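You operate a simulated robot arm through the tools that you are given. There is no shell and no other tool. Be economical: measure what you need, move in short steps, check, and stop when the job is done.

You are at the controls of a simulated robot arm. One attempt, no reset.

TASK
Put things in order on the trolley top. At the end: the green flask is in the silver large pot; the beige ball of twine is on the clay saucer; the orange tumbler stands where the grey sink strainer stood; the clear blue cap jar stands where the orange tumbler stood; the grey sink strainer is on the silver dented tin; whatever was shut is shut again. Leave all else as you found it, and nothing knocked over.
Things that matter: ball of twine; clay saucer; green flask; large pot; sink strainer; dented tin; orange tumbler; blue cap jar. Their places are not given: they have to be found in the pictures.

Only the result counts: the job must be done as asked and must still hold three seconds after the hand-in. Knocking over, shifting, dropping, spilling or breaking anything else fails it. Lids that push on must go on centred and level and be pressed home; caps that screw on are set level and turned clockwise until they are tight.

THE ROBOT
A 7-joint arm with a two-finger parallel gripper, fixed in place. Base frame: the origin is at the foot of the arm, x ahead of it, y to its left, z up; the work surface is at about z = 0.84. Readings come in m, rad, newtons and seconds.
With the tool pointing down near the work surface it reaches from about 0.24 to 0.68 m from the base axis. Its first joint turns from -1.152 to 1.152 rad. Payload 2.4 kg.
The tool frame sits at the grasp point between the pads (the TCP): z along the fingers, y along the line on which they close. The tips reach 0.03 m beyond it. Largest opening 0.094 m; finger width 0.028, thickness 0.01; the body of the gripper, 0.05 by 0.096 m, starts 0.055 m behind the TCP.
Orientation is told as [roll, pitch, yaw] about the base's x, y, z axes, in that order, counted from this pose: with the fingers straight down and closing along the base's y, the tool's x points along the base's -x, its y along +y and its z along -z.

THE INTERFACE
- The arm moves only by the tool nudge_tool. Its argument "moves" is a list of rows, each an object (a shift or turn left out is 0, a gripper value left out holds the last) with "jaw": the closure, from 0 (fully open) to 1 (shut); "dp": the shift along the tool's x, y, z in m, a list of three; "dr": the turn, a rotation vector about the tool's x, y, z in rad, a list of three. In form: [{"jaw": jaw, "dp": [dx, dy, dz], "dr": [ax, ay, az]}, ...]. A call has 1 to 20 rows; each row shifts and turns the commanded pose from where the row before left it, along the tool's axes as they then stand. Rows are played at 5 a second. More than 0.05 m and 0.15 rad between two rows, or a gripper value outside its range, and nothing of the call is played. Where a pose cannot be reached the arm comes as near as it can. A force on the tool above 40 N (or 10 N above the force at the start of the call, whichever is more), or a blocked arm, ends the call early, and 0.2 s more pass. The fingers move at their own pace (about 0.153 m/s each) and stop on an object; they squeeze with about 33 N. The grip force told is the motor's: it shows also when the fingers shut on nothing. Time passes only in rows, and 0.2 s behind the last, so rows that do not move let the fingers close. It gives the time, the measured TCP pose, the force on the tool (base axes), the opening and the grip force at its end, in the units of the frame above (readings bear some noise).
- Cameras (640 x 400 px; columns grow to the right, rows downward): "scene" is fixed at [0.0456, 0.4918, 1.4287]; the picture's right is [-0.60, -0.80, 0.00], its down [-0.56, 0.42, -0.71] and it looks along [0.57, -0.43, -0.70] (base axes); focal length 255 px, centre (320, 200). "wrist" rides on the gripper at [-0.037, 0, -0.058] in the tool frame; the picture's right is [0.00, -1.00, 0.00], its down [0.97, 0.00, -0.24] and it looks along [0.24, 0.00, 0.97] (tool axes); focal length 218 px, centre (320, 200).
- grab_frame(camera): a new picture of that camera. It takes no simulated time.
- probe_pixels(camera, pixels): for up to 12 pixels [column, row] of the newest picture of that camera ("zoom" is the newest enlarged one), the place [x, y, z] in the base frame of the surface seen there, good to about 0.002 m. It takes no simulated time.
- enlarge(camera, box): a new picture of the part [left, top, right, bottom] of that camera's present view, enlarged. It takes no simulated time.
- hand_in(): hands the job in; it is judged then, once.

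Work in short steps. Measure before you move; look again where a grasp or a placing could have gone wrong, and mend it. You have 80 turns and 38 pictures in all, those below and enlarged ones among them. Open the gripper and draw the arm clear of the work before you hand the job in, unless the task says otherwise; then end with one line.

The tools are called after "Request:" by a JSON object that holds its "method" and its "body". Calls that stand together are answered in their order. nudge_tool: Moves the arm, as the interface text tells. Its arguments: {"type":"object","properties":{"moves":{"type":"array"}},"required":["moves"]} The other tools are called the same way: grab_frame (camera) takes a picture; probe_pixels (camera, pixels) gives the place of the surface under pixels of a picture; enlarge (camera, box) takes an enlarged picture of a part of a camera's view; hand_in () hands the job in.

At the start:

```text
t: 0.0
eef_pos: [0.3739, 0.1295, 1.2053]
orientation: [-0.001, 0.0, 0.0]
ft_force: [0.6, -0.3, 1.4]
width: 0.0941
gripper_force: 0.0
```

scene: 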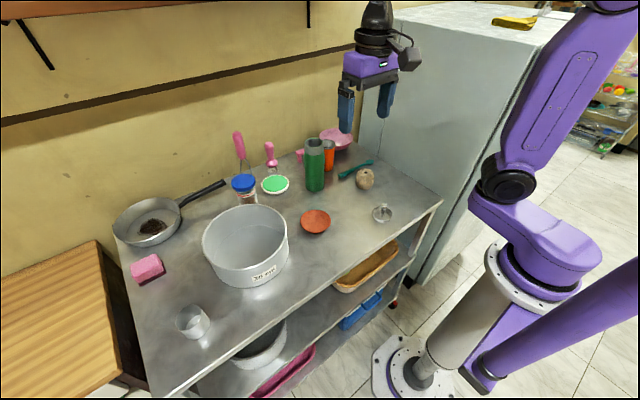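
wrist: 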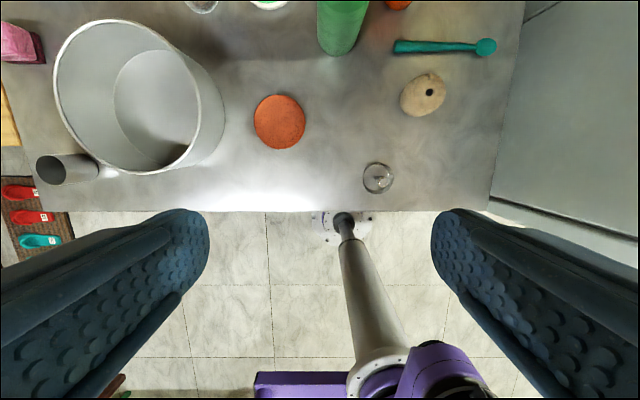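

The scene shows the pot (245,245), tin (193,322), saucer (315,221), strainer (382,213), twine (364,179), flask (315,165), tumbler (328,155) and jar (245,188). I enlarge the two regions to see details.

Request:
{"method": "enlarge", "body": {"camera": "scene", "box": [220, 120, 420, 245]}}

Request:
{"method": "enlarge", "body": {"camera": "scene", "box": [110, 180, 310, 345]}}

Request:
{"method": "probe_pixels", "body": {"camera": "scene", "pixels": [[315, 221], [382, 206], [382, 213], [364, 175], [315, 143], [315, 180], [330, 143], [329, 165], [244, 180], [247, 200], [193, 322], [275, 184]]}}

```text
3.20 times, centred on (320, 182) of scene
```

zoom: 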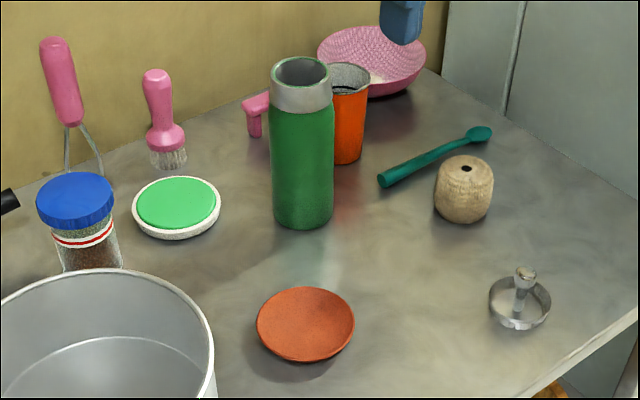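

```text
2.42 times, centred on (210, 262) of scene
```

zoom: 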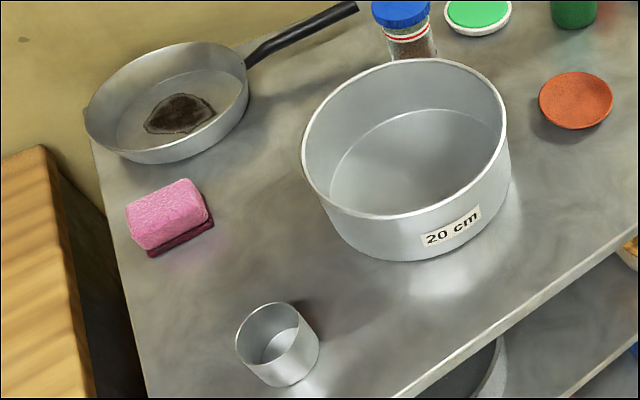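

```text
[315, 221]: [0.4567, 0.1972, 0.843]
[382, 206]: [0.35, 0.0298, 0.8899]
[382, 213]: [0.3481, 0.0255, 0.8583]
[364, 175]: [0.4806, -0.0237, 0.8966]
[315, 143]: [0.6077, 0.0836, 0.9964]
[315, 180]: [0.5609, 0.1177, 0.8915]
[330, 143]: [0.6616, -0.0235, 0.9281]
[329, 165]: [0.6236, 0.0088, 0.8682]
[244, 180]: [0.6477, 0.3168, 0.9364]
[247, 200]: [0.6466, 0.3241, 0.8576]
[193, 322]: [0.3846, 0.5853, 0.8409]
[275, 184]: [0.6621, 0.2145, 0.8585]
```

Now I probe rims and edges: in the newest zoom the pot rim runs through (303,150), (407,60), (508,135), (400,218), and the tin rim through (237,345), (275,303), (315,325); the rest in the scene picture.

Request:
{"method": "probe_pixels", "body": {"camera": "zoom", "pixels": [[304, 150], [407, 61], [506, 130], [400, 217], [420, 160], [330, 195], [237, 345], [275, 304], [314, 328], [262, 363], [280, 345], [290, 370]]}}

Request:
{"method": "probe_pixels", "body": {"camera": "scene", "pixels": [[315, 210], [330.5, 221], [300.5, 221], [315, 232], [384, 203.5], [373.5, 211], [391.5, 213], [382, 221], [365, 171.5], [365, 188], [356, 178], [373.5, 178]]}}

Request:
{"method": "probe_pixels", "body": {"camera": "scene", "pixels": [[314.4, 138], [314.4, 147], [305, 142.5], [323.5, 143.5], [328, 139.5], [334, 142], [329, 150], [332, 155], [243.5, 175], [243.5, 187], [233, 182], [254.5, 181]]}}

```text
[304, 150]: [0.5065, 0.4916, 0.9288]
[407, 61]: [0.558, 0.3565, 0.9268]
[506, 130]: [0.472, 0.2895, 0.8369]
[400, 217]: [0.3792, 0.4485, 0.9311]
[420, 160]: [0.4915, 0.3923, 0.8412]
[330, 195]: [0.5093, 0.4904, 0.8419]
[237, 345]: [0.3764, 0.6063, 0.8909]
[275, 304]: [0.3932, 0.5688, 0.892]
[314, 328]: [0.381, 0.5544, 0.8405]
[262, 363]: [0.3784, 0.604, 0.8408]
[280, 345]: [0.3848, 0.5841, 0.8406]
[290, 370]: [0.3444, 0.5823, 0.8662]
```

```text
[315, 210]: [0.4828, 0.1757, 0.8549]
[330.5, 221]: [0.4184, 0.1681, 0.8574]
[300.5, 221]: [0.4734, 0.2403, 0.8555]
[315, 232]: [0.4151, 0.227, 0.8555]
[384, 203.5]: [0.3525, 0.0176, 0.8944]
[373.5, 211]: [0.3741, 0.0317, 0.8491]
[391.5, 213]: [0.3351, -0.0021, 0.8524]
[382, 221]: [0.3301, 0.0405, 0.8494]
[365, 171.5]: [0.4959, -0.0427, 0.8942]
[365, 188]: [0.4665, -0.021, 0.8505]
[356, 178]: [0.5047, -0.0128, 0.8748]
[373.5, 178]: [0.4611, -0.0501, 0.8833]
```

```text
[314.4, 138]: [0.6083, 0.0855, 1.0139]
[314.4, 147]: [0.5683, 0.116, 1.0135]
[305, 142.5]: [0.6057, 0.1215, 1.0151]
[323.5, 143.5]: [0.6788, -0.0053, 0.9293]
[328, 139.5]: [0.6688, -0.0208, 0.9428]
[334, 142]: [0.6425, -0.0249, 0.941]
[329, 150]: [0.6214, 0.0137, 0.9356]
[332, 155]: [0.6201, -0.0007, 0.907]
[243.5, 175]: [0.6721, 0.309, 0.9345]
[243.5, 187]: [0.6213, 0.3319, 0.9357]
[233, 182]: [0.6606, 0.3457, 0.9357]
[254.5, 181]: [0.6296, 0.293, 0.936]
```

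The flask centre comes to about (0.588,0.1005) with its top at 1.0145, the pot centre to (0.467,0.399) with r 0.10, and the tin to (0.370,0.581). I move above the flask and tumbler for a wrist picture.

Request:
{"method": "nudge_tool", "body": {"moves": [{"jaw": 0, "dp": [-0.036, -0.016, 0]}, {"dp": [-0.036, -0.016, 0]}, {"dp": [-0.036, -0.016, 0]}, {"dp": [-0.036, -0.016, 0]}, {"dp": [-0.036, -0.016, 0]}, {}]}}

Request:
{"method": "grab_frame", "body": {"camera": "wrist"}}

```text
t: 1.4
eef_pos: [0.5526, 0.0464, 1.2058]
orientation: [-0.001, -0.001, 0.0]
ft_force: [-0.5, 0.7, -0.6]
width: 0.0942
gripper_force: 0.0
```

```text
33 pictures are left
```

wrist: 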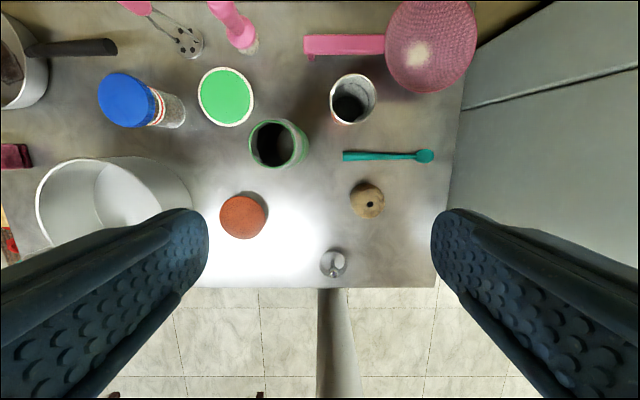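

Good view: tumbler rim around (353,98) beside the pink sieve (432,45), flask (278,145), twine (368,201), strainer (333,262), saucer (244,216). I probe these edges.

Request:
{"method": "probe_pixels", "body": {"camera": "wrist", "pixels": [[331, 98], [375, 98], [353, 75.5], [353, 122], [350, 107], [344, 53], [384, 55], [396, 78], [420, 92], [250, 145], [308, 145], [279, 121]]}}

Request:
{"method": "probe_pixels", "body": {"camera": "wrist", "pixels": [[279, 165], [273, 145], [351, 200], [383, 200], [367, 184], [367, 217], [370, 205], [322, 262], [345, 262], [333, 275], [333, 250], [333, 259]]}}

Request:
{"method": "probe_pixels", "body": {"camera": "wrist", "pixels": [[221, 216], [266, 216], [243, 195], [243, 238], [99, 98], [150, 100], [127, 74], [127, 127], [343, 156], [432, 156], [226, 70], [168, 165]]}}

Request:
{"method": "enlarge", "body": {"camera": "wrist", "box": [230, 60, 390, 160]}}

```text
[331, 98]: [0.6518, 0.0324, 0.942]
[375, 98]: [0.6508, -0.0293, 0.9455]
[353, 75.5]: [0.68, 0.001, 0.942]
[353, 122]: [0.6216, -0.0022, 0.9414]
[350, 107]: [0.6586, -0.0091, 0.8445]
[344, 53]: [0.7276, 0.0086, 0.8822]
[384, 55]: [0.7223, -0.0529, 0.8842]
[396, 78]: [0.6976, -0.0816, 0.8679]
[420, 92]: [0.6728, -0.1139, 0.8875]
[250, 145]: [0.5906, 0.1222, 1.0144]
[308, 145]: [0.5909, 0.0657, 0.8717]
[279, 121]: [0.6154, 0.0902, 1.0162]
```

```text
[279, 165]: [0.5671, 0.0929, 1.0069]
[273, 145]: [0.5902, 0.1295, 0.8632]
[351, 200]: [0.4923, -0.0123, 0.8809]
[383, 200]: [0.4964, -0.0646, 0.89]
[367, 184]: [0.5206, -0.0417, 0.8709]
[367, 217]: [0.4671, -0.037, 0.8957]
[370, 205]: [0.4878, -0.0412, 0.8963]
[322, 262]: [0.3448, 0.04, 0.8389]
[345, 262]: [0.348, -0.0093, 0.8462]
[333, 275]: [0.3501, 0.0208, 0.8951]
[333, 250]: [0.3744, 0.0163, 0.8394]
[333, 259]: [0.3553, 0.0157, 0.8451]
```

```text
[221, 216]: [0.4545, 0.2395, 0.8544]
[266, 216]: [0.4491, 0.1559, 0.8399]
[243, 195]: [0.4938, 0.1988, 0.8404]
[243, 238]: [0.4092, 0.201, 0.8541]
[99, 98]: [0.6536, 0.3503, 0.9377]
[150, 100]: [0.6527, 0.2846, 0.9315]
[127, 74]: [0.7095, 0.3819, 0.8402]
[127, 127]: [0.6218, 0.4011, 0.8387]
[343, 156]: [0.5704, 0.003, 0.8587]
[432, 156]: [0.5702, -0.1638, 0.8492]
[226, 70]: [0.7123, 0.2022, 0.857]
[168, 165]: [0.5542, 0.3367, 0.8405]
```

```text
4.00 times, centred on (310, 110) of wrist
```

zoom: 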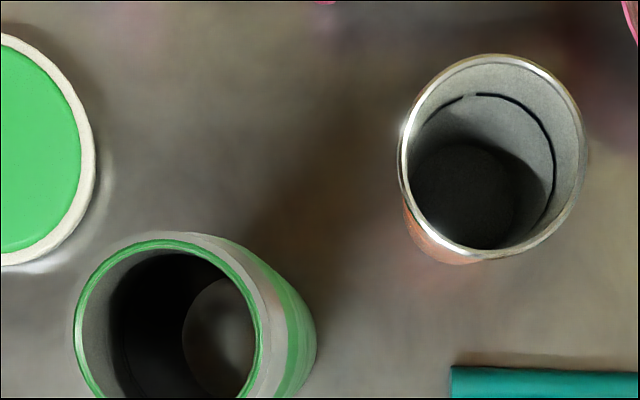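

Flask and tumbler are empty. Flask axis is at about (0.590,0.0985), tumbler at (0.651,0.0015). I move over the flask and partly down, then check the pose.

Request:
{"method": "nudge_tool", "body": {"moves": [{"jaw": 0, "dp": [-0.0187, 0.026, 0]}, {"dp": [-0.0187, 0.026, 0]}, {"dp": [0, 0, 0.04]}, {"dp": [0, 0, 0.04]}, {}, {}]}}

Request:
{"method": "grab_frame", "body": {"camera": "wrist"}}

```text
t: 2.8
eef_pos: [0.5907, 0.0978, 1.1255]
orientation: [0.0, 0.0, 0.0]
ft_force: [0.4, 0.4, -0.3]
width: 0.0938
gripper_force: 0.0
```

```text
31 pictures are left
```

wrist: 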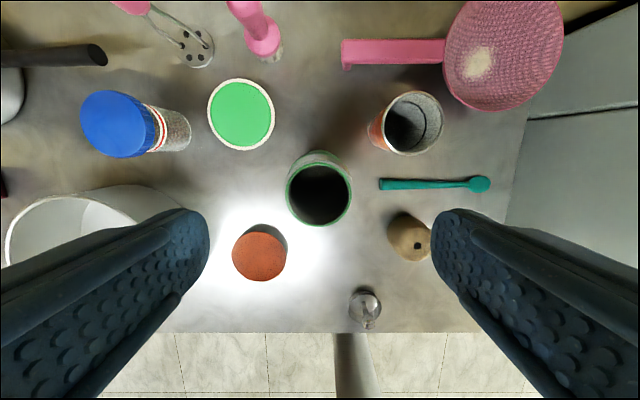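

The flask mouth is centred at column 319, so it is aligned. I descend to z≈0.965 and close.

Request:
{"method": "nudge_tool", "body": {"moves": [{"dp": [0, 0, 0.04]}, {"dp": [0, 0, 0.04]}, {"dp": [0, 0, 0.04]}, {"dp": [0, 0, 0.04]}, {}, {"jaw": 1}, {"jaw": 1}, {"jaw": 1}]}}

```text
t: 4.6
eef_pos: [0.5905, 0.1008, 0.9652]
orientation: [0.001, 0.0, 0.001]
ft_force: [-1.5, 0.1, 0.2]
width: 0.0661
gripper_force: 32.8
```

The flask is gripped (0.066 m). I lift it 0.13 m and carry it over the pot centre (0.467,0.397).

Request:
{"method": "nudge_tool", "body": {"moves": [{"jaw": 1, "dp": [0, 0, -0.02]}, {"dp": [0, 0, -0.04]}, {"dp": [0, 0, -0.04]}, {"dp": [0, 0, -0.03]}, {"dp": [0.0154, 0.0371, 0]}, {"dp": [0.0154, 0.0371, 0]}, {"dp": [0.0154, 0.0371, 0]}, {"dp": [0.0154, 0.0371, 0]}, {"dp": [0.0154, 0.0371, 0]}, {"dp": [0.0154, 0.0371, 0]}, {"dp": [0.0154, 0.0371, 0]}, {"dp": [0.0154, 0.0371, 0]}, {}, {}]}}

Request:
{"method": "grab_frame", "body": {"camera": "scene"}}

```text
t: 7.6
eef_pos: [0.4676, 0.3998, 1.0933]
orientation: [-0.001, 0.0, -0.003]
ft_force: [-0.2, 0.1, -1.7]
width: 0.0661
gripper_force: 33.2
```

```text
30 pictures are left
```

scene: 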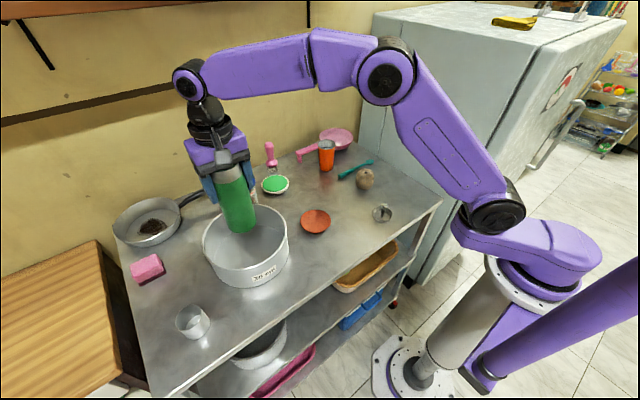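

The flask hangs over the pot, level. I lower it to its floor (TCP ≈0.968).

Request:
{"method": "nudge_tool", "body": {"moves": [{"jaw": 1, "dp": [0, 0, 0.04]}, {"dp": [0, 0, 0.04]}, {"dp": [0, 0, 0.03]}, {"dp": [0, 0, 0.01]}, {"dp": [0, 0, 0.004]}, {}]}}

```text
t: 9.0
eef_pos: [0.4674, 0.3958, 0.9696]
orientation: [0.001, 0.0, -0.001]
ft_force: [-0.7, -0.6, 1.4]
width: 0.0661
gripper_force: 33.3
```

I lower a few more millimetres until contact shows.

Request:
{"method": "nudge_tool", "body": {"moves": [{"jaw": 1, "dp": [0, 0, 0.002]}, {"dp": [0, 0, 0.001]}, {}]}}

```text
t: 9.8
eef_pos: [0.4687, 0.3981, 0.968]
orientation: [0.004, -0.005, -0.003]
ft_force: [-1.6, -6.8, 28.1]
width: 0.0659
gripper_force: 32.8
```

Contact (28 N). I back off 1 mm, release and rise straight up.

Request:
{"method": "nudge_tool", "body": {"moves": [{"jaw": 1, "dp": [0, 0, -0.001]}, {"jaw": 0}, {"jaw": 0}, {"jaw": 0}, {"dp": [0, 0, -0.03]}, {"dp": [0, 0, -0.04]}, {"dp": [0, 0, -0.04]}, {"dp": [0, 0, -0.04]}, {}]}}

Request:
{"method": "grab_frame", "body": {"camera": "wrist"}}

```text
t: 11.8
eef_pos: [0.4691, 0.3944, 1.1204]
orientation: [0.0, 0.0, -0.002]
ft_force: [0.3, -0.2, -0.6]
width: 0.0942
gripper_force: 0.0
```

```text
29 pictures are left
```

wrist: 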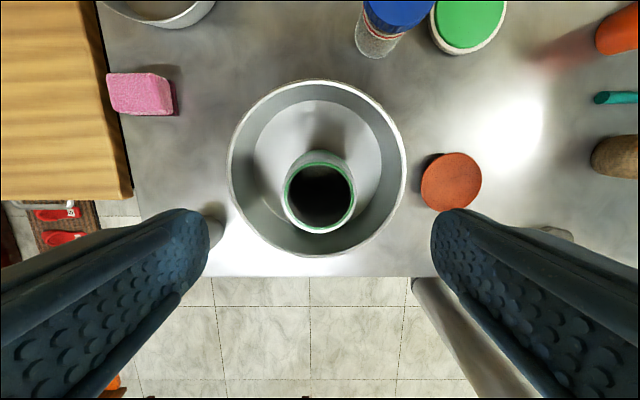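

The flask stands upright in the pot. Now I move towards the tin for a close look.

Request:
{"method": "nudge_tool", "body": {"moves": [{"jaw": 0, "dp": [0.02, 0.035, 0]}, {"dp": [0.02, 0.035, 0]}, {"dp": [0.02, 0.035, 0]}, {"dp": [0.02, 0.03, 0]}, {}, {}]}}

Request:
{"method": "grab_frame", "body": {"camera": "wrist"}}

```text
t: 13.2
eef_pos: [0.3878, 0.5332, 1.121]
orientation: [0.001, 0.001, -0.001]
ft_force: [0.6, 0.1, 0.4]
width: 0.0941
gripper_force: 0.1
```

```text
28 pictures are left
```

wrist: 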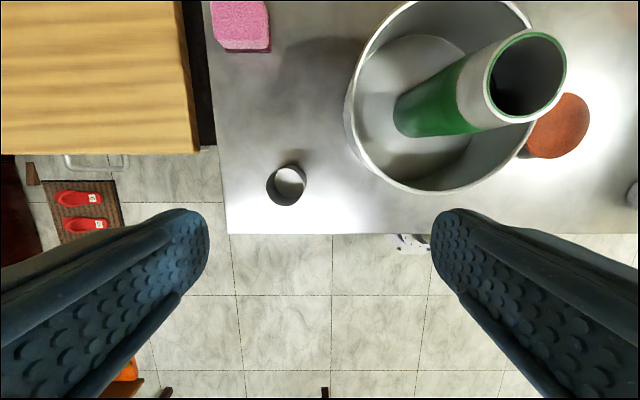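

The tin is at (286,184); I enlarge it to measure its rim.

Request:
{"method": "enlarge", "body": {"camera": "wrist", "box": [250, 160, 326, 208]}}

```text
8.33 times, centred on (288, 184) of wrist
```

zoom: 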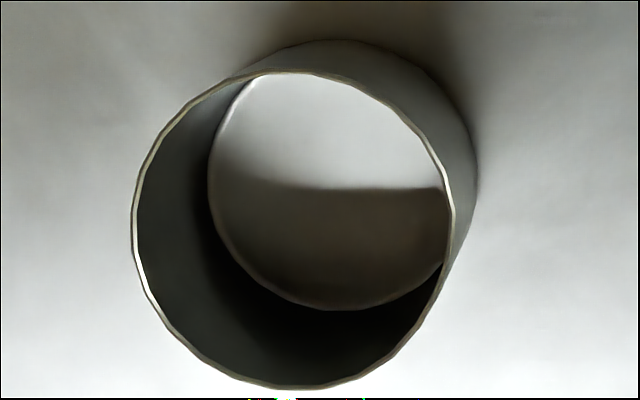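

Request:
{"method": "probe_pixels", "body": {"camera": "zoom", "pixels": [[134, 235], [452, 232], [292, 72], [291, 387], [185, 110], [408, 120], [180, 340], [400, 345], [320, 180], [455, 190], [140, 190], [350, 379]]}}

```text
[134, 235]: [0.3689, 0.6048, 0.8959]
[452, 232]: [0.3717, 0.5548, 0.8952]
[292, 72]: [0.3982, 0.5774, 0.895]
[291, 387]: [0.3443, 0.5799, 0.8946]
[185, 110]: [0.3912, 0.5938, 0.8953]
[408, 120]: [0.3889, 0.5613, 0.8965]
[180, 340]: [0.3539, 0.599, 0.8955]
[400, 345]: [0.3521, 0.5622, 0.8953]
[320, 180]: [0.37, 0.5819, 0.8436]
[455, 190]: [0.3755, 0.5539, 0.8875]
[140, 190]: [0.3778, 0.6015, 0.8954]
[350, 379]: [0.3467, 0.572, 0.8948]
```

The tin's rim is centred at (0.371,0.5795), outer radius about 0.026, top z 0.8955. Now I go to look at the strainer.

Request:
{"method": "nudge_tool", "body": {"moves": [{"jaw": 0, "dp": [0, -0.043, 0]}, {"dp": [0, -0.043, 0]}, {"dp": [0, -0.043, 0]}, {"dp": [0, -0.043, 0]}, {"dp": [0, -0.043, 0]}, {"dp": [0, -0.043, 0]}, {"dp": [0, -0.043, 0]}, {"dp": [0, -0.043, 0]}, {"dp": [0, -0.043, 0]}, {"dp": [0, -0.043, 0]}, {"dp": [0, -0.043, 0]}, {"dp": [0, -0.042, 0.03]}, {}, {}]}}

Request:
{"method": "grab_frame", "body": {"camera": "wrist"}}

```text
refused: row 12 steps farther than a row can; nothing moved
```

```text
26 pictures are left
```

wrist: 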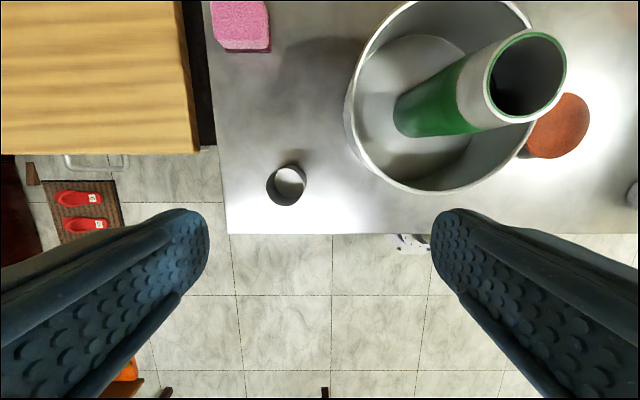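

The last row was too large, so nothing moved; I repeat it with smaller steps.

Request:
{"method": "nudge_tool", "body": {"moves": [{"jaw": 0, "dp": [0, -0.043, 0]}, {"dp": [0, -0.043, 0]}, {"dp": [0, -0.043, 0]}, {"dp": [0, -0.043, 0]}, {"dp": [0, -0.043, 0]}, {"dp": [0, -0.043, 0]}, {"dp": [0, -0.043, 0]}, {"dp": [0, -0.043, 0]}, {"dp": [0, -0.043, 0]}, {"dp": [0, -0.043, 0]}, {"dp": [0, -0.043, 0]}, {"dp": [0, -0.042, 0]}, {"dp": [0, 0, 0.03]}, {}, {}]}}

Request:
{"method": "enlarge", "body": {"camera": "wrist", "box": [256, 140, 384, 220]}}

```text
t: 16.4
eef_pos: [0.3869, 0.015, 1.0911]
orientation: [-0.001, -0.001, 0.0]
ft_force: [1.1, 0.7, -0.1]
width: 0.0935
gripper_force: 0.1
```

```text
5.00 times, centred on (320, 180) of wrist
```

zoom: 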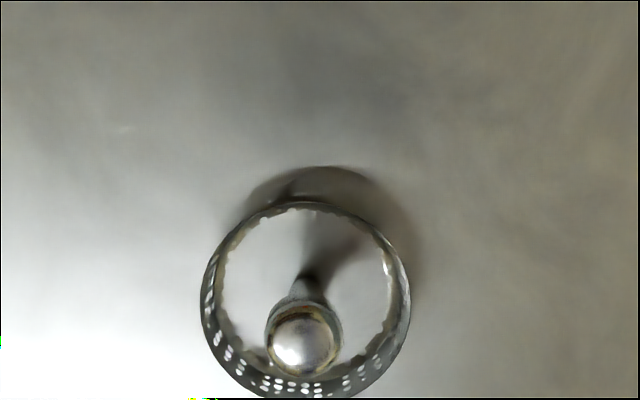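

Request:
{"method": "probe_pixels", "body": {"camera": "zoom", "pixels": [[203, 300], [409, 300], [305, 203], [305, 397], [265, 340], [343, 340], [304, 310], [304, 376], [304, 340], [300, 240], [300, 285], [230, 250]]}}

Request:
{"method": "probe_pixels", "body": {"camera": "zoom", "pixels": [[206, 290], [406, 290], [306, 205], [340, 212], [270, 212], [385, 370], [225, 370], [270, 335], [338, 335], [312, 292], [320, 260], [230, 330]]}}

```text
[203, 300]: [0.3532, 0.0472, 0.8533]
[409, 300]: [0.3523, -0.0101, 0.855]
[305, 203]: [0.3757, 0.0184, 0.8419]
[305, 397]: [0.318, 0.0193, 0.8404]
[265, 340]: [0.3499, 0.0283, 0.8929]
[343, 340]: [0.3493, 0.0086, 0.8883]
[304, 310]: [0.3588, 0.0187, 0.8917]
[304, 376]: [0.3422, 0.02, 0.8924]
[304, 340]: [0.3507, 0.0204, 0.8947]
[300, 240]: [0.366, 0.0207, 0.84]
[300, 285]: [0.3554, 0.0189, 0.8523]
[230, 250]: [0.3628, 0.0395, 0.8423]
```

```text
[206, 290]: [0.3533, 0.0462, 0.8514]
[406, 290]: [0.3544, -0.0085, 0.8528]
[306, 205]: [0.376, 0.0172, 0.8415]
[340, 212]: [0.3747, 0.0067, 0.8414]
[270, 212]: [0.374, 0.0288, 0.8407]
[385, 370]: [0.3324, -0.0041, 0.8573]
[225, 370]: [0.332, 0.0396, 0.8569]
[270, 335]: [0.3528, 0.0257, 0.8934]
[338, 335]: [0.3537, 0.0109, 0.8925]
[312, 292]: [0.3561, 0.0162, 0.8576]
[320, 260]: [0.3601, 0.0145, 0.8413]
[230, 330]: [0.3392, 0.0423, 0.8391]
```

The strainer's knob axis is at (0.3505,0.0187), top 0.8955; the rim (r≈0.0285) is wider than the tin mouth, so it will rest on it. Because the tin is at 0.69 m reach, I tilt the tool 0.2 rad outward now and approach above the knob.

Request:
{"method": "nudge_tool", "body": {"moves": [{"jaw": 0, "dr": [0, -0.1, 0]}, {"dr": [0, -0.1, 0]}, {"dp": [0.0198, 0.0012, 0.0338]}, {"dp": [0.0198, 0.0012, 0.0338]}, {"dp": [0.0199, 0.0013, 0.0337]}, {}, {}]}}

Request:
{"method": "grab_frame", "body": {"camera": "wrist"}}

```text
t: 18.0
eef_pos: [0.3484, 0.0208, 0.978]
orientation: [-0.001, -0.2, 0.0]
ft_force: [-0.1, -0.7, 0.3]
width: 0.094
gripper_force: 0.0
```

```text
24 pictures are left
```

wrist: 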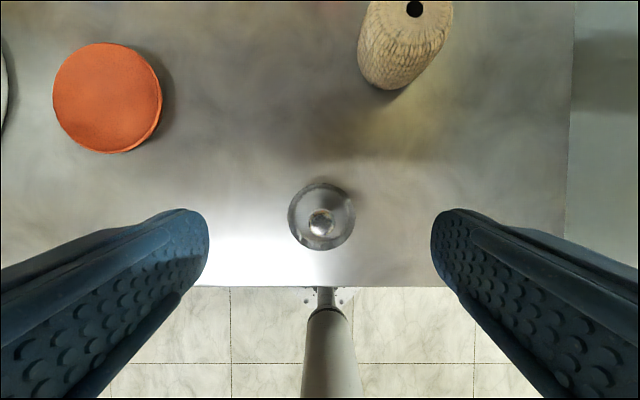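

The knob is centred (321,222). I descend straight down to TCP z≈0.895 and close on it.

Request:
{"method": "nudge_tool", "body": {"moves": [{"dp": [0.0083, 0, 0.0412]}, {"dp": [0.0084, 0, 0.0412]}, {}, {}, {"jaw": 1}, {"jaw": 1}, {"jaw": 1}, {"jaw": 1}]}}

```text
t: 19.8
eef_pos: [0.3498, 0.0212, 0.8954]
orientation: [0.0, -0.203, 0.0]
ft_force: [0.0, 0.6, 0.3]
width: 0.018
gripper_force: 33.2
```

Gripped (0.018 m). I lift it 0.18 m and check that it hangs level.

Request:
{"method": "nudge_tool", "body": {"moves": [{"jaw": 1, "dp": [-0.003, 0, -0.0147]}, {"dp": [-0.0059, 0, -0.0294]}, {"dp": [-0.0089, 0, -0.0441]}, {"dp": [-0.0089, 0, -0.0441]}, {"dp": [-0.0089, 0, -0.0441]}, {}, {}]}}

Request:
{"method": "enlarge", "body": {"camera": "scene", "box": [320, 60, 480, 160]}}

```text
t: 21.4
eef_pos: [0.3456, 0.0204, 1.0737]
orientation: [0.0, -0.199, 0.0]
ft_force: [-0.7, 0.2, -0.2]
width: 0.0183
gripper_force: 32.5
```

```text
4.00 times, centred on (400, 110) of scene
```

zoom: 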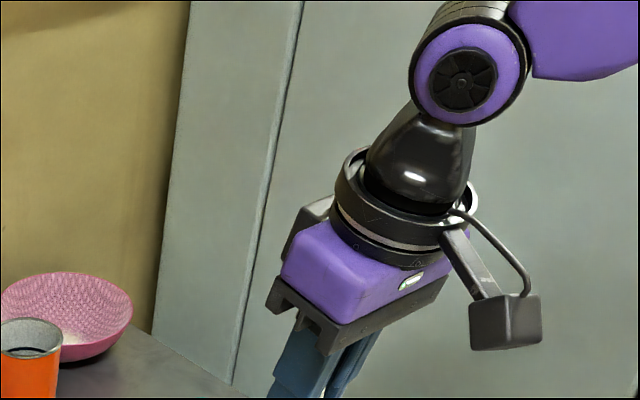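

I turn the tool by 0.948 rad about the vertical and carry the strainer to above the tin.

Request:
{"method": "nudge_tool", "body": {"moves": [{"jaw": 1, "dr": [-0.0269, 0, -0.1327]}, {"dr": [-0.0269, 0, -0.1327]}, {"dr": [-0.0269, 0, -0.1327]}, {"dr": [-0.0269, 0, -0.1327]}, {"dr": [-0.0269, 0, -0.1327]}, {"dr": [-0.0269, 0, -0.1327]}, {"dr": [-0.0269, 0, -0.1327]}, {"dp": [-0.038, 0.0257, 0.0077]}, {"dp": [-0.038, 0.0257, 0.0077]}, {"dp": [-0.038, 0.0257, 0.0077]}, {"dp": [-0.038, 0.0257, 0.0077]}, {"dp": [-0.038, 0.0257, 0.0077]}, {"dp": [-0.038, 0.0257, 0.0077]}, {"dp": [-0.038, 0.0257, 0.0077]}, {"dp": [-0.038, 0.0257, 0.0077]}, {"dp": [-0.038, 0.0257, 0.0077]}, {"dp": [-0.038, 0.0257, 0.0077]}, {"dp": [-0.038, 0.0257, 0.0077]}, {"dp": [-0.038, 0.0257, 0.0077]}, {}]}}

Request:
{"method": "enlarge", "body": {"camera": "scene", "box": [120, 190, 280, 350]}}

```text
t: 25.6
eef_pos: [0.3685, 0.5771, 1.0725]
orientation: [0.0, -0.199, 0.945]
ft_force: [0.1, 0.5, -0.7]
width: 0.0181
gripper_force: 32.8
```

```text
2.50 times, centred on (200, 270) of scene
```

zoom: 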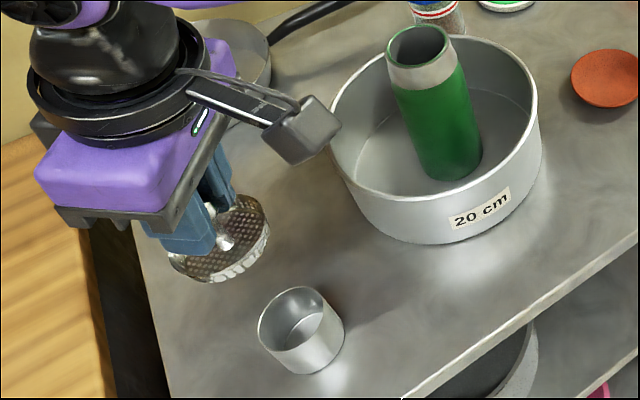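

The strainer (zoom 225,245) looks somewhat tilted in the fingers; I probe its rim to find out.

Request:
{"method": "probe_pixels", "body": {"camera": "zoom", "pixels": [[268, 230], [262, 205], [250, 197], [190, 278], [220, 281], [172, 262], [215, 262], [250, 225], [264, 240], [245, 262], [205, 268], [225, 245]]}}

Request:
{"method": "enlarge", "body": {"camera": "wrist", "box": [240, 180, 400, 280]}}

```text
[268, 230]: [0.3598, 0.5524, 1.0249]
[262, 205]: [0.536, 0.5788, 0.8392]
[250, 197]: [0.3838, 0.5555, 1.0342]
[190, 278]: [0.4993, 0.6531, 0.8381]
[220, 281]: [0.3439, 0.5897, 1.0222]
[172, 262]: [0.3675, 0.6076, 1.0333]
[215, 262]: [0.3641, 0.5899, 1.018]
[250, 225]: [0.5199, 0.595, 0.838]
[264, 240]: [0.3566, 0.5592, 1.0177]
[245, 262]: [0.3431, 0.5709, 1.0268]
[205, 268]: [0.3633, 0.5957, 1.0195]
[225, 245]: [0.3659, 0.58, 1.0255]
```

```text
4.00 times, centred on (320, 230) of wrist
```

zoom: 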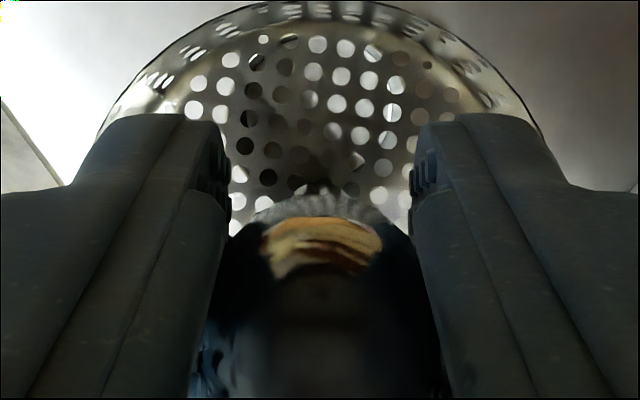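

The rim points (z≈1.033) fit a level strainer centred near (0.3695,0.579), 1.5 mm from the tin's axis. I correct that and lower to just above the tin, then look.

Request:
{"method": "nudge_tool", "body": {"moves": [{"jaw": 1, "dp": [-0.0013, -0.0009, 0.0003]}, {"dp": [0.0068, 0, 0.0333]}, {"dp": [0.0068, 0, 0.0333]}, {"dp": [0.006, 0, 0.0294]}, {}, {}]}}

Request:
{"method": "enlarge", "body": {"camera": "scene", "box": [140, 270, 252, 340]}}

```text
t: 27.0
eef_pos: [0.3714, 0.5791, 0.9761]
orientation: [0.0, -0.199, 0.945]
ft_force: [-0.3, 0.4, -1.0]
width: 0.0182
gripper_force: 33.5
```

```text
5.71 times, centred on (196, 305) of scene
```

zoom: 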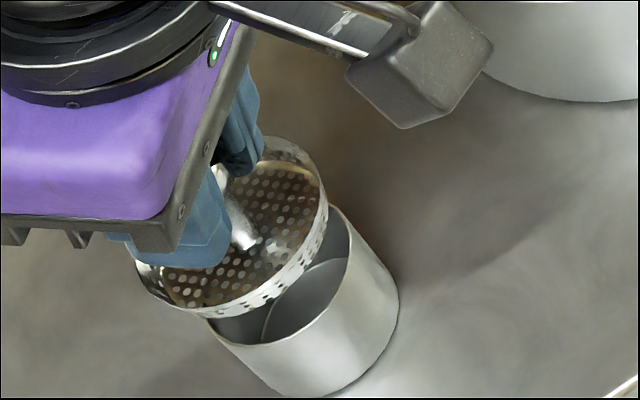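

I probe strainer rim and floor and tin rim at this pose to confirm centring.

Request:
{"method": "probe_pixels", "body": {"camera": "zoom", "pixels": [[322, 172], [290, 140], [270, 139], [326, 200], [300, 260], [250, 305], [180, 305], [143, 272], [300, 190], [200, 290], [345, 240], [260, 342]]}}

Request:
{"method": "probe_pixels", "body": {"camera": "zoom", "pixels": [[316, 160], [305, 150], [320, 190], [310, 250], [280, 280], [220, 312], [160, 295], [240, 260], [290, 230], [270, 190], [340, 220], [347, 265]]}}

```text
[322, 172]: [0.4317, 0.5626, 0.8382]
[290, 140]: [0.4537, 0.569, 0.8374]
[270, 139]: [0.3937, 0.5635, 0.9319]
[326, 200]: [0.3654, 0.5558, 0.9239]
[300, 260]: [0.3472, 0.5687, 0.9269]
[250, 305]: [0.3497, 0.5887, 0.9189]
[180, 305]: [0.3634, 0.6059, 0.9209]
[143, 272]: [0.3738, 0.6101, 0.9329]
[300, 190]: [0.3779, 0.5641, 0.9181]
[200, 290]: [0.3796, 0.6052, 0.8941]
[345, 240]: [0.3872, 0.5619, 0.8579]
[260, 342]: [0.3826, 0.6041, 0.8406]
```

```text
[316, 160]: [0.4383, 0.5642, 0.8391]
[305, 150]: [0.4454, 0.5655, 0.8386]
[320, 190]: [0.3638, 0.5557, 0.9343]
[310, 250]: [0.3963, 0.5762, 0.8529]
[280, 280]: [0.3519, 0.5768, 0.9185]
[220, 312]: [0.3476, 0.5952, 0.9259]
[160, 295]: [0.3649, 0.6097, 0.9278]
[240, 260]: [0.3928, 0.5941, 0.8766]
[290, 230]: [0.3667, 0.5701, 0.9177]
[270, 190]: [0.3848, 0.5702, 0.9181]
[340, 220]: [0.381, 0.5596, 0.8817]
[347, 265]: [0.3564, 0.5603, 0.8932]
```

The strainer is level (floor z 0.918 all round), centred at (0.3725,0.5825) versus the tin's (0.3707,0.5803). I shift by (-1.8,-2.2) mm and lower to contact in small steps.

Request:
{"method": "nudge_tool", "body": {"moves": [{"jaw": 1, "dp": [0.0028, 0.0002, -0.0006]}, {}, {"dp": [0.003, 0, 0.0147]}, {}, {"dp": [0.0006, 0, 0.0029]}, {}]}}

Request:
{"method": "enlarge", "body": {"camera": "scene", "box": [140, 270, 252, 340]}}

```text
t: 28.4
eef_pos: [0.3703, 0.5786, 0.9575]
orientation: [0.001, -0.201, 0.946]
ft_force: [0.4, -0.3, -0.5]
width: 0.0185
gripper_force: 32.6
```

```text
5.71 times, centred on (196, 305) of scene
```

zoom: 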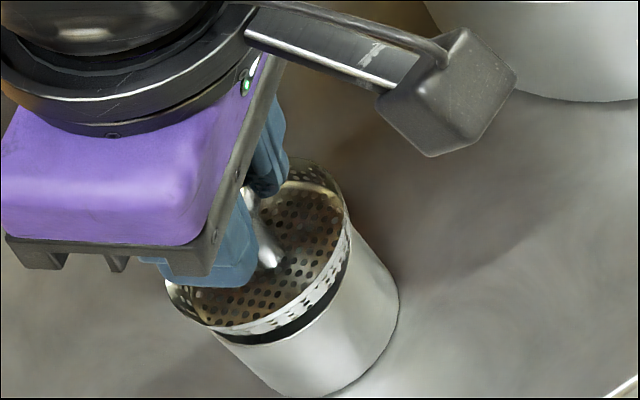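

It sits just above the tin and looks centred. I go on down in 1.5 mm steps until contact.

Request:
{"method": "nudge_tool", "body": {"moves": [{"jaw": 1, "dp": [0.0003, 0, 0.0015]}, {"dp": [0.0003, 0, 0.0015]}, {"dp": [0.0003, 0, 0.0015]}, {}, {}]}}

```text
t: 29.6
eef_pos: [0.3701, 0.576, 0.9521]
orientation: [-0.001, -0.201, 0.945]
ft_force: [-0.7, 0.1, 0.0]
width: 0.0183
gripper_force: 32.9
```

No contact yet (z 0.952); I continue down in the same steps.

Request:
{"method": "nudge_tool", "body": {"moves": [{"jaw": 1, "dp": [0.0003, 0, 0.0015]}, {"dp": [0.0003, 0, 0.0015]}, {"dp": [0.0003, 0, 0.0015]}, {}, {}]}}

```text
t: 30.8
eef_pos: [0.3706, 0.5768, 0.9499]
orientation: [0.0, -0.203, 0.945]
ft_force: [-0.7, -2.4, 12.7]
width: 0.0181
gripper_force: 32.8
```

Contact at about z 0.950 (12.7 N), i.e. the strainer's base is on the rim. I check the picture before release.

Request:
{"method": "enlarge", "body": {"camera": "scene", "box": [140, 270, 252, 340]}}

```text
5.71 times, centred on (196, 305) of scene
```

zoom: 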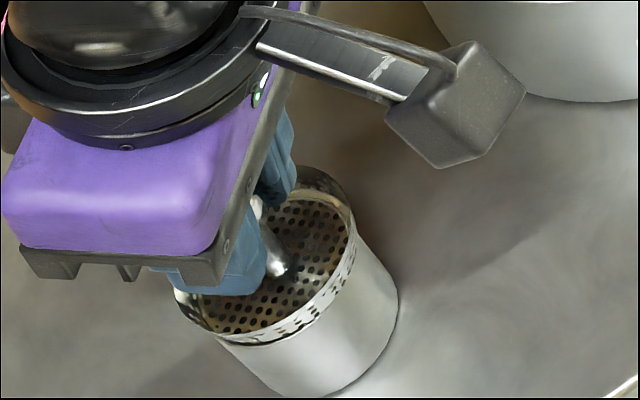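

It rests centred on the tin. I relieve the push, open, and rise.

Request:
{"method": "nudge_tool", "body": {"moves": [{"jaw": 1, "dp": [-0.0002, 0, -0.001]}, {"jaw": 0}, {"jaw": 0}, {"jaw": 0}, {"dp": [-0.004, 0, -0.0196]}, {"dp": [-0.0079, 0, -0.0392]}, {"dp": [-0.0079, 0, -0.0392]}, {"dp": [-0.0079, 0, -0.0392]}, {}]}}

Request:
{"method": "enlarge", "body": {"camera": "scene", "box": [140, 270, 252, 340]}}

```text
t: 32.8
eef_pos: [0.3694, 0.5771, 1.0893]
orientation: [0.001, -0.201, 0.946]
ft_force: [0.7, -0.9, -0.5]
width: 0.0941
gripper_force: 0.0
```

```text
5.71 times, centred on (196, 305) of scene
```

zoom: 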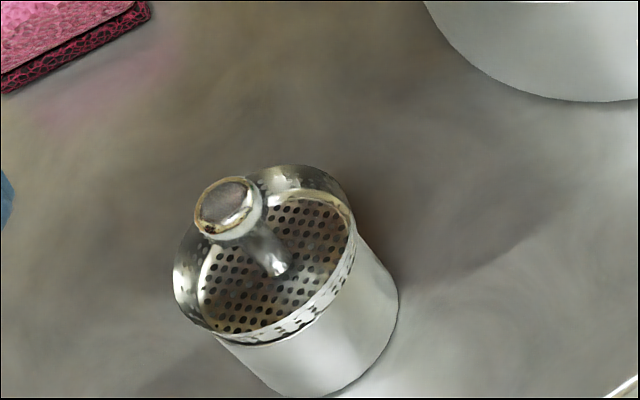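

The strainer stands on the tin. Now I turn the tool back to straight down and start toward the tumbler.

Request:
{"method": "nudge_tool", "body": {"moves": [{"jaw": 0, "dp": [-0.006, 0, -0.0294]}, {"dr": [0.0269, 0, 0.1327]}, {"dr": [0.0269, 0, 0.1327]}, {"dr": [0.0269, 0, 0.1327]}, {"dr": [0.0269, 0, 0.1327]}, {"dr": [0.0269, 0, 0.1327]}, {"dr": [0.0269, 0, 0.1327]}, {"dr": [0.0269, 0, 0.1327]}, {"dr": [0, 0.1, 0]}, {"dr": [0, 0.1, 0]}, {"dp": [-0.0217, -0.0443, 0]}, {"dp": [-0.0217, -0.0443, 0]}, {"dp": [-0.0217, -0.0443, 0]}, {"dp": [-0.0217, -0.0443, 0]}, {"dp": [-0.0217, -0.0443, 0]}, {"dp": [-0.0217, -0.0443, 0]}, {}, {}]}}

```text
t: 36.6
eef_pos: [0.4884, 0.2905, 1.1193]
orientation: [-0.001, -0.051, 0.0]
ft_force: [0.3, -0.4, 0.7]
width: 0.0941
gripper_force: 0.1
out of reach, approached as far as the arm can: row 8, 9, 10
```

A residual tilt of 0.051 is left because the arm was at its limit; I remove it and go on above the tumbler at (0.651,0.0015).

Request:
{"method": "nudge_tool", "body": {"moves": [{"jaw": 0, "dr": [0, 0.051, 0]}, {"dp": [-0.0232, -0.0413, 0]}, {"dp": [-0.0232, -0.0413, 0]}, {"dp": [-0.0232, -0.0413, 0]}, {"dp": [-0.0232, -0.0413, 0]}, {"dp": [-0.0232, -0.0413, 0]}, {"dp": [-0.0232, -0.0413, 0]}, {"dp": [-0.0232, -0.0413, 0]}, {}, {}]}}

Request:
{"method": "grab_frame", "body": {"camera": "wrist"}}

```text
t: 38.8
eef_pos: [0.6501, 0.0052, 1.1182]
orientation: [0.0, 0.002, -0.001]
ft_force: [-0.1, -0.4, 0.2]
width: 0.0941
gripper_force: 0.1
```

```text
16 pictures are left
```

wrist: 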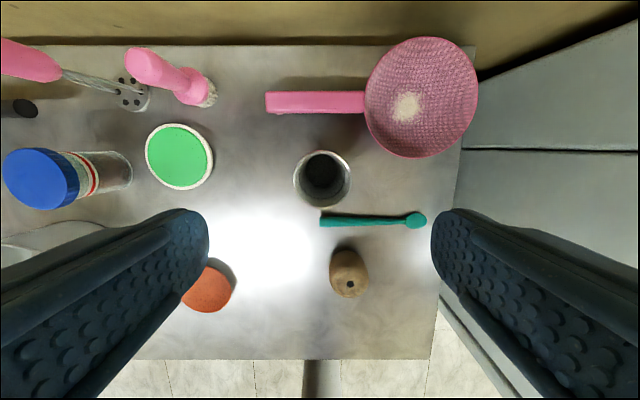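

The tumbler is at (322,178), nearly centred between the fingers. I probe tumbler, base and jar once more from here.

Request:
{"method": "probe_pixels", "body": {"camera": "wrist", "pixels": [[295, 178], [349, 178], [322, 152], [322, 205], [320, 175], [3, 178], [76, 178], [38, 149], [38, 208], [364, 101], [370, 125], [120, 160]]}}

```text
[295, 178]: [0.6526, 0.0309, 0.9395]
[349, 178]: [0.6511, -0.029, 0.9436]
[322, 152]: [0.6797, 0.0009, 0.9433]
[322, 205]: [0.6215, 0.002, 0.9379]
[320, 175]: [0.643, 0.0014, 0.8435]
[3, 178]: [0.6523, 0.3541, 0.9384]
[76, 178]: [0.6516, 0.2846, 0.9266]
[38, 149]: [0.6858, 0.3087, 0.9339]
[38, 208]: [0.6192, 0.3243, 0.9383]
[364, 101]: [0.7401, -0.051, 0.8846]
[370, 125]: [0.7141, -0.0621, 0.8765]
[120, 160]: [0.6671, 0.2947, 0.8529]
```

Tumbler axis confirmed at (0.651,0.001). I shift 3 mm, descend to TCP z≈0.915 and close.

Request:
{"method": "nudge_tool", "body": {"moves": [{"jaw": 0, "dp": [-0.001, -0.003, 0]}, {"dp": [0, 0, 0.0405]}, {"dp": [0, 0, 0.0405]}, {"dp": [0, 0, 0.0405]}, {"dp": [0, 0, 0.0405]}, {"dp": [0, 0, 0.0405]}, {}, {}, {"jaw": 1}, {"jaw": 1}, {"jaw": 1}]}}

```text
t: 41.2
eef_pos: [0.652, -0.0002, 0.9134]
orientation: [-0.001, 0.0, -0.003]
ft_force: [-0.1, 0.9, 0.6]
width: 0.0592
gripper_force: 33.4
```

Gripped (0.059 m). I lift 0.10 m and carry it to above the strainer's old place (0.3505,0.0187).

Request:
{"method": "nudge_tool", "body": {"moves": [{"jaw": 1, "dp": [0, 0, -0.02]}, {"dp": [0, 0, -0.04]}, {"dp": [0, 0, -0.04]}, {"dp": [0.0429, 0.0025, 0]}, {"dp": [0.0429, 0.0025, 0]}, {"dp": [0.0429, 0.0025, 0]}, {"dp": [0.0429, 0.0025, 0]}, {"dp": [0.0429, 0.0025, 0]}, {"dp": [0.0429, 0.0026, 0]}, {"dp": [0.0431, 0.0026, 0]}, {}, {"dp": [0, 0, 0.04]}, {"dp": [0, 0, 0.04]}, {"dp": [0, 0, 0.013]}, {}, {}]}}

```text
t: 44.6
eef_pos: [0.3516, 0.0204, 0.9264]
orientation: [-0.001, 0.0, -0.003]
ft_force: [-0.5, 0.4, -0.5]
width: 0.0593
gripper_force: 32.6
```

I lower further in small steps until the base touches.

Request:
{"method": "nudge_tool", "body": {"moves": [{"jaw": 1, "dp": [0, 0, 0.003]}, {"dp": [0, 0, 0.002]}, {"dp": [0, 0, 0.001]}, {}, {}]}}

```text
t: 45.8
eef_pos: [0.3514, 0.018, 0.919]
orientation: [0.001, 0.0, -0.003]
ft_force: [0.6, 0.2, -0.3]
width: 0.0592
gripper_force: 33.2
```

Request:
{"method": "nudge_tool", "body": {"moves": [{"jaw": 1, "dp": [0, 0, 0.001]}, {"dp": [0, 0, 0.001]}, {"dp": [0, 0, 0.001]}, {}]}}

```text
t: 46.8
eef_pos: [0.3516, 0.0188, 0.9155]
orientation: [0.0, 0.001, 0.001]
ft_force: [-0.2, 1.1, -0.9]
width: 0.0595
gripper_force: 33.2
```

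Still no contact; a few more millimetre steps.

Request:
{"method": "nudge_tool", "body": {"moves": [{"jaw": 1, "dp": [0, 0, 0.001]}, {"dp": [0, 0, 0.001]}, {"dp": [0, 0, 0.001]}, {}]}}

```text
t: 47.8
eef_pos: [0.3519, 0.019, 0.9118]
orientation: [-0.001, -0.004, -0.003]
ft_force: [1.5, 3.1, 28.0]
width: 0.0592
gripper_force: 33.8
```

Contact (28 N). I back off 1 mm, release and rise.

Request:
{"method": "nudge_tool", "body": {"moves": [{"jaw": 1, "dp": [0, 0, -0.001]}, {"jaw": 0}, {"jaw": 0}, {"jaw": 0}, {"dp": [0, 0, -0.03]}, {"dp": [0, 0, -0.04]}, {"dp": [0, 0, -0.04]}, {"dp": [-0.046, -0.018, 0]}, {"dp": [-0.046, -0.018, 0]}, {"dp": [-0.046, -0.018, 0]}, {}, {}]}}

Request:
{"method": "grab_frame", "body": {"camera": "wrist"}}

```text
t: 50.4
eef_pos: [0.486, -0.0358, 1.025]
orientation: [-0.001, 0.001, -0.001]
ft_force: [0.1, 0.1, 0.2]
width: 0.0941
gripper_force: 0.1
```

```text
15 pictures are left
```

wrist: 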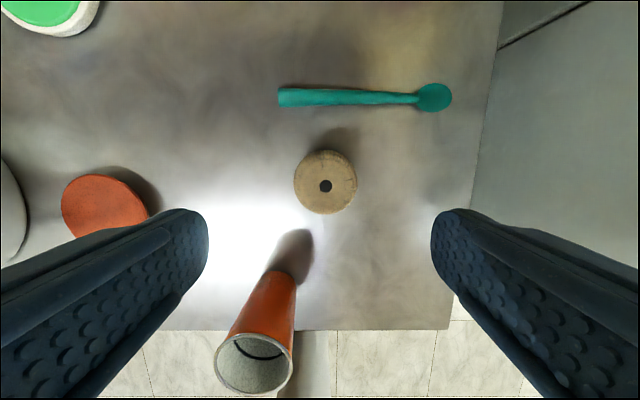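

The tumbler stands upright at its new place. I probe the twine, tumbler rim and saucer from here.

Request:
{"method": "probe_pixels", "body": {"camera": "wrist", "pixels": [[296, 183], [355, 183], [325, 152], [325, 211], [312, 186], [340, 186], [325, 172], [325, 200], [218, 362], [291, 362], [254, 337], [254, 391]]}}

Request:
{"method": "probe_pixels", "body": {"camera": "wrist", "pixels": [[63, 210], [147, 212], [105, 176], [75, 236], [100, 205], [115, 178], [65, 195], [140, 200]]}}

```text
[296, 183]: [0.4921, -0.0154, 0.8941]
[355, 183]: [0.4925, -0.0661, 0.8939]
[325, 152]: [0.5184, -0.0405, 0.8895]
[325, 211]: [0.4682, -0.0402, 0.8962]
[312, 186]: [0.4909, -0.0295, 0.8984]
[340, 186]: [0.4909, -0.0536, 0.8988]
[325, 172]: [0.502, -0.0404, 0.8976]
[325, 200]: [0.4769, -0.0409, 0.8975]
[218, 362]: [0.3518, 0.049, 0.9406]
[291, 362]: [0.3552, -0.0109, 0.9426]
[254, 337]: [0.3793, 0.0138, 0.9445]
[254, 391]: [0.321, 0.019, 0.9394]
```

```text
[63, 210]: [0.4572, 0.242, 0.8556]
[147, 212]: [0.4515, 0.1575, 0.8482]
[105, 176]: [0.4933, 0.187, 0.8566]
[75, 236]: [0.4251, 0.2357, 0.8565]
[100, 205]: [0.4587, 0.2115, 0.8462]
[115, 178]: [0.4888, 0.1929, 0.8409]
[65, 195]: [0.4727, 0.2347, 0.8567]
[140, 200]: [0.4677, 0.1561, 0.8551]
```

Twine axis is (0.491,-0.0405), top 0.899; saucer centre (0.450,0.199); tumbler at (0.352,0.018) as wanted. I descend on the twine to z≈0.885 and close.

Request:
{"method": "nudge_tool", "body": {"moves": [{"jaw": 0, "dp": [-0.003, -0.0045, 0]}, {"dp": [0, 0, 0.04]}, {"dp": [0, 0, 0.04]}, {"dp": [0, 0, 0.04]}, {"dp": [0, 0, 0.02]}, {}, {}, {"jaw": 1}, {"jaw": 1}, {"jaw": 1}]}}

```text
t: 52.6
eef_pos: [0.4931, -0.0383, 0.8834]
orientation: [0.0, 0.002, -0.002]
ft_force: [-0.5, 0.6, 0.8]
width: 0.0569
gripper_force: 33.0
```

Gripped (0.057 m). I lift 0.08 m, carry it over the saucer and lower to just above.

Request:
{"method": "nudge_tool", "body": {"moves": [{"jaw": 1, "dp": [0, 0, -0.02]}, {"dp": [0, 0, -0.03]}, {"dp": [0, 0, -0.03]}, {"dp": [0.0068, 0.0399, 0]}, {"dp": [0.0068, 0.0399, 0]}, {"dp": [0.0068, 0.0399, 0]}, {"dp": [0.0068, 0.0399, 0]}, {"dp": [0.0068, 0.0399, 0]}, {"dp": [0.0068, 0.0399, 0]}, {}, {"dp": [0, 0, 0.04]}, {"dp": [0, 0, 0.025]}, {"dp": [0, 0, 0.005]}, {}, {}]}}

```text
t: 55.8
eef_pos: [0.4524, 0.2002, 0.8906]
orientation: [0.001, -0.001, -0.002]
ft_force: [0.2, 0.4, -0.2]
width: 0.0569
gripper_force: 32.9
```

I lower in millimetre steps to contact.

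Request:
{"method": "nudge_tool", "body": {"moves": [{"jaw": 1, "dp": [0, 0, 0.001]}, {"dp": [0, 0, 0.001]}, {"dp": [0, 0, 0.001]}, {"dp": [0, 0, 0.001]}, {}]}}

```text
t: 57.0
eef_pos: [0.4529, 0.1995, 0.8875]
orientation: [-0.001, 0.001, -0.003]
ft_force: [-0.3, -0.2, -0.9]
width: 0.0567
gripper_force: 32.7
```

Request:
{"method": "nudge_tool", "body": {"moves": [{"jaw": 1, "dp": [0, 0, 0.001]}, {"dp": [0, 0, 0.001]}, {"dp": [0, 0, 0.001]}, {}]}}

```text
t: 57.9
eef_pos: [0.4521, 0.1986, 0.8875]
orientation: [0.0, -0.002, -0.002]
ft_force: [-3.7, -1.7, 14.4]
width: 0.0571
gripper_force: 32.7
stopped in row 4: the force on the tool passed its limit (the readings are from after the stop); the commanded pose is now the measured one
```

Contact. To keep the fingertips off the saucer rim I open only slightly, rise 2 cm, then open fully and rise on.

Request:
{"method": "nudge_tool", "body": {"moves": [{"jaw": 1, "dp": [0, 0, -0.001]}, {"jaw": 0.33}, {"jaw": 0.33}, {"dp": [0, 0, -0.01]}, {"dp": [0, 0, -0.02]}, {"dp": [0, 0, -0.04]}, {"jaw": 0, "dp": [0, 0, -0.04]}, {"dp": [0, 0, -0.04]}, {"dp": [0, 0, -0.04]}, {}]}}

Request:
{"method": "grab_frame", "body": {"camera": "wrist"}}

```text
t: 60.1
eef_pos: [0.452, 0.2008, 1.0797]
orientation: [0.0, 0.0, -0.003]
ft_force: [-0.6, 0.0, -0.2]
width: 0.0939
gripper_force: 0.1
```

```text
14 pictures are left
```

wrist: 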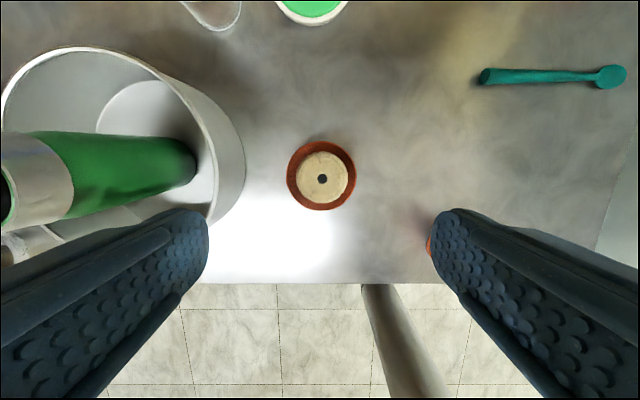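

The twine sits centred on the saucer. Next the jar at about (0.649,0.320): I yaw to its bearing (0.458) and move in for a closer look.

Request:
{"method": "nudge_tool", "body": {"moves": [{"jaw": 0, "dr": [0, 0, -0.1145]}, {"dr": [0, 0, -0.1145]}, {"dr": [0, 0, -0.1145]}, {"dr": [0, 0, -0.1145]}, {"dp": [-0.0425, 0.0047, -0.005]}, {"dp": [-0.0425, 0.0047, -0.005]}, {"dp": [-0.0425, 0.0047, -0.005]}, {}, {}]}}

Request:
{"method": "grab_frame", "body": {"camera": "wrist"}}

```text
t: 62.1
eef_pos: [0.5585, 0.2676, 1.0919]
orientation: [0.0, 0.0, 0.456]
ft_force: [-0.2, -0.3, 0.8]
width: 0.0942
gripper_force: 0.0
```

```text
13 pictures are left
```

wrist: 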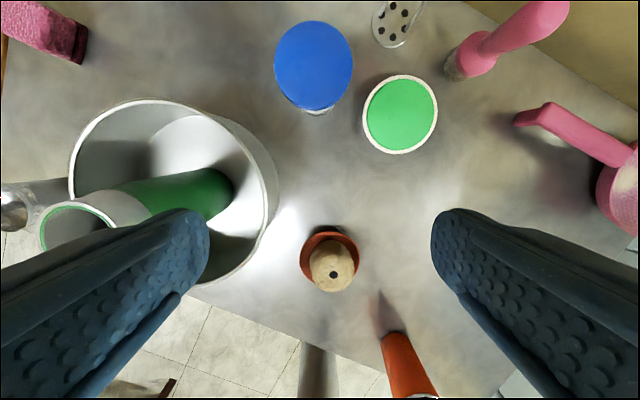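

The jar's cap is at (314,66) with the slotted spatula (395,22) and the green dish (400,114) beside it. I probe the cap edges and neighbours.

Request:
{"method": "probe_pixels", "body": {"camera": "wrist", "pixels": [[276, 66], [351, 66], [314, 24], [314, 106], [287, 95], [341, 95], [290, 38], [340, 38], [314, 66], [310, 112], [365, 115], [378, 25]]}}

Request:
{"method": "probe_pixels", "body": {"camera": "wrist", "pixels": [[400, 76], [437, 114], [400, 153], [385, 5], [375, 35], [405, 45], [230, 10], [160, 10], [275, 30], [320, 8], [350, 20], [230, 60]]}}

```text
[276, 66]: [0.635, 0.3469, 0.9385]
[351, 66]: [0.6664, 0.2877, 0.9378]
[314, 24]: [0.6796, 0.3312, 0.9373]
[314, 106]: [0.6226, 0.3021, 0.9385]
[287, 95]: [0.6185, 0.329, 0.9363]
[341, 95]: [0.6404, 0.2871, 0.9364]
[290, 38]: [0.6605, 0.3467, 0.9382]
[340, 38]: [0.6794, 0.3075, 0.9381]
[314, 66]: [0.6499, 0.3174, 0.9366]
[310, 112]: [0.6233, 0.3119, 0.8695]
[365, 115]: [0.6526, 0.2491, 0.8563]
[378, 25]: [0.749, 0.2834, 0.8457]
```

```text
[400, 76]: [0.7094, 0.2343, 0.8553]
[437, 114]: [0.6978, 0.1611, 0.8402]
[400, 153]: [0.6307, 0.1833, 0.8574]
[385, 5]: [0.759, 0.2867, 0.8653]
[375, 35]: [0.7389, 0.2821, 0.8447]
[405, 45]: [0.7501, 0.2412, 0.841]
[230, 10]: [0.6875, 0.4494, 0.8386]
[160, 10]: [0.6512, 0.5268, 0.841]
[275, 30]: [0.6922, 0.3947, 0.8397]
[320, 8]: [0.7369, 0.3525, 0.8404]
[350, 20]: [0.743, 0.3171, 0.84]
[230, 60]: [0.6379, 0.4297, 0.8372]
```

Cap centre is (0.6505,0.317), r 0.0335, top 0.938; reach 0.724 needs a tilted tool. I tilt 0.3 rad outward and go above the jar at z≈1.0.

Request:
{"method": "nudge_tool", "body": {"moves": [{"jaw": 0, "dr": [0, -0.15, 0]}, {"dr": [0, -0.15, 0]}, {"dp": [-0.0242, 0.0013, 0.0396]}, {"dp": [-0.0242, 0.0013, 0.0396]}, {"dp": [-0.0242, 0.0013, 0.0396]}, {}, {}]}}

Request:
{"method": "grab_frame", "body": {"camera": "wrist"}}

```text
t: 63.7
eef_pos: [0.6518, 0.3201, 1.002]
orientation: [-0.001, -0.301, 0.457]
ft_force: [-0.1, -0.5, -0.4]
width: 0.0941
gripper_force: 0.0
```

```text
12 pictures are left
```

wrist: 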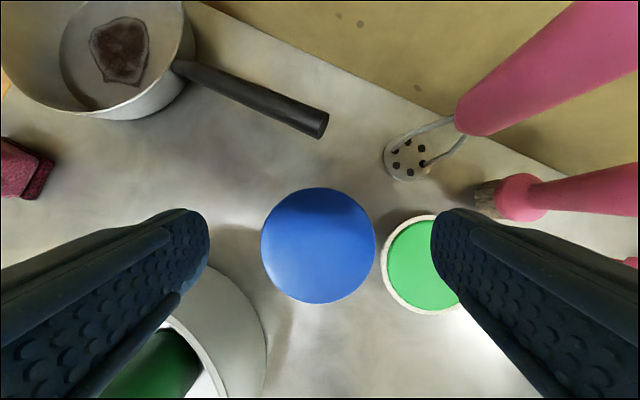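

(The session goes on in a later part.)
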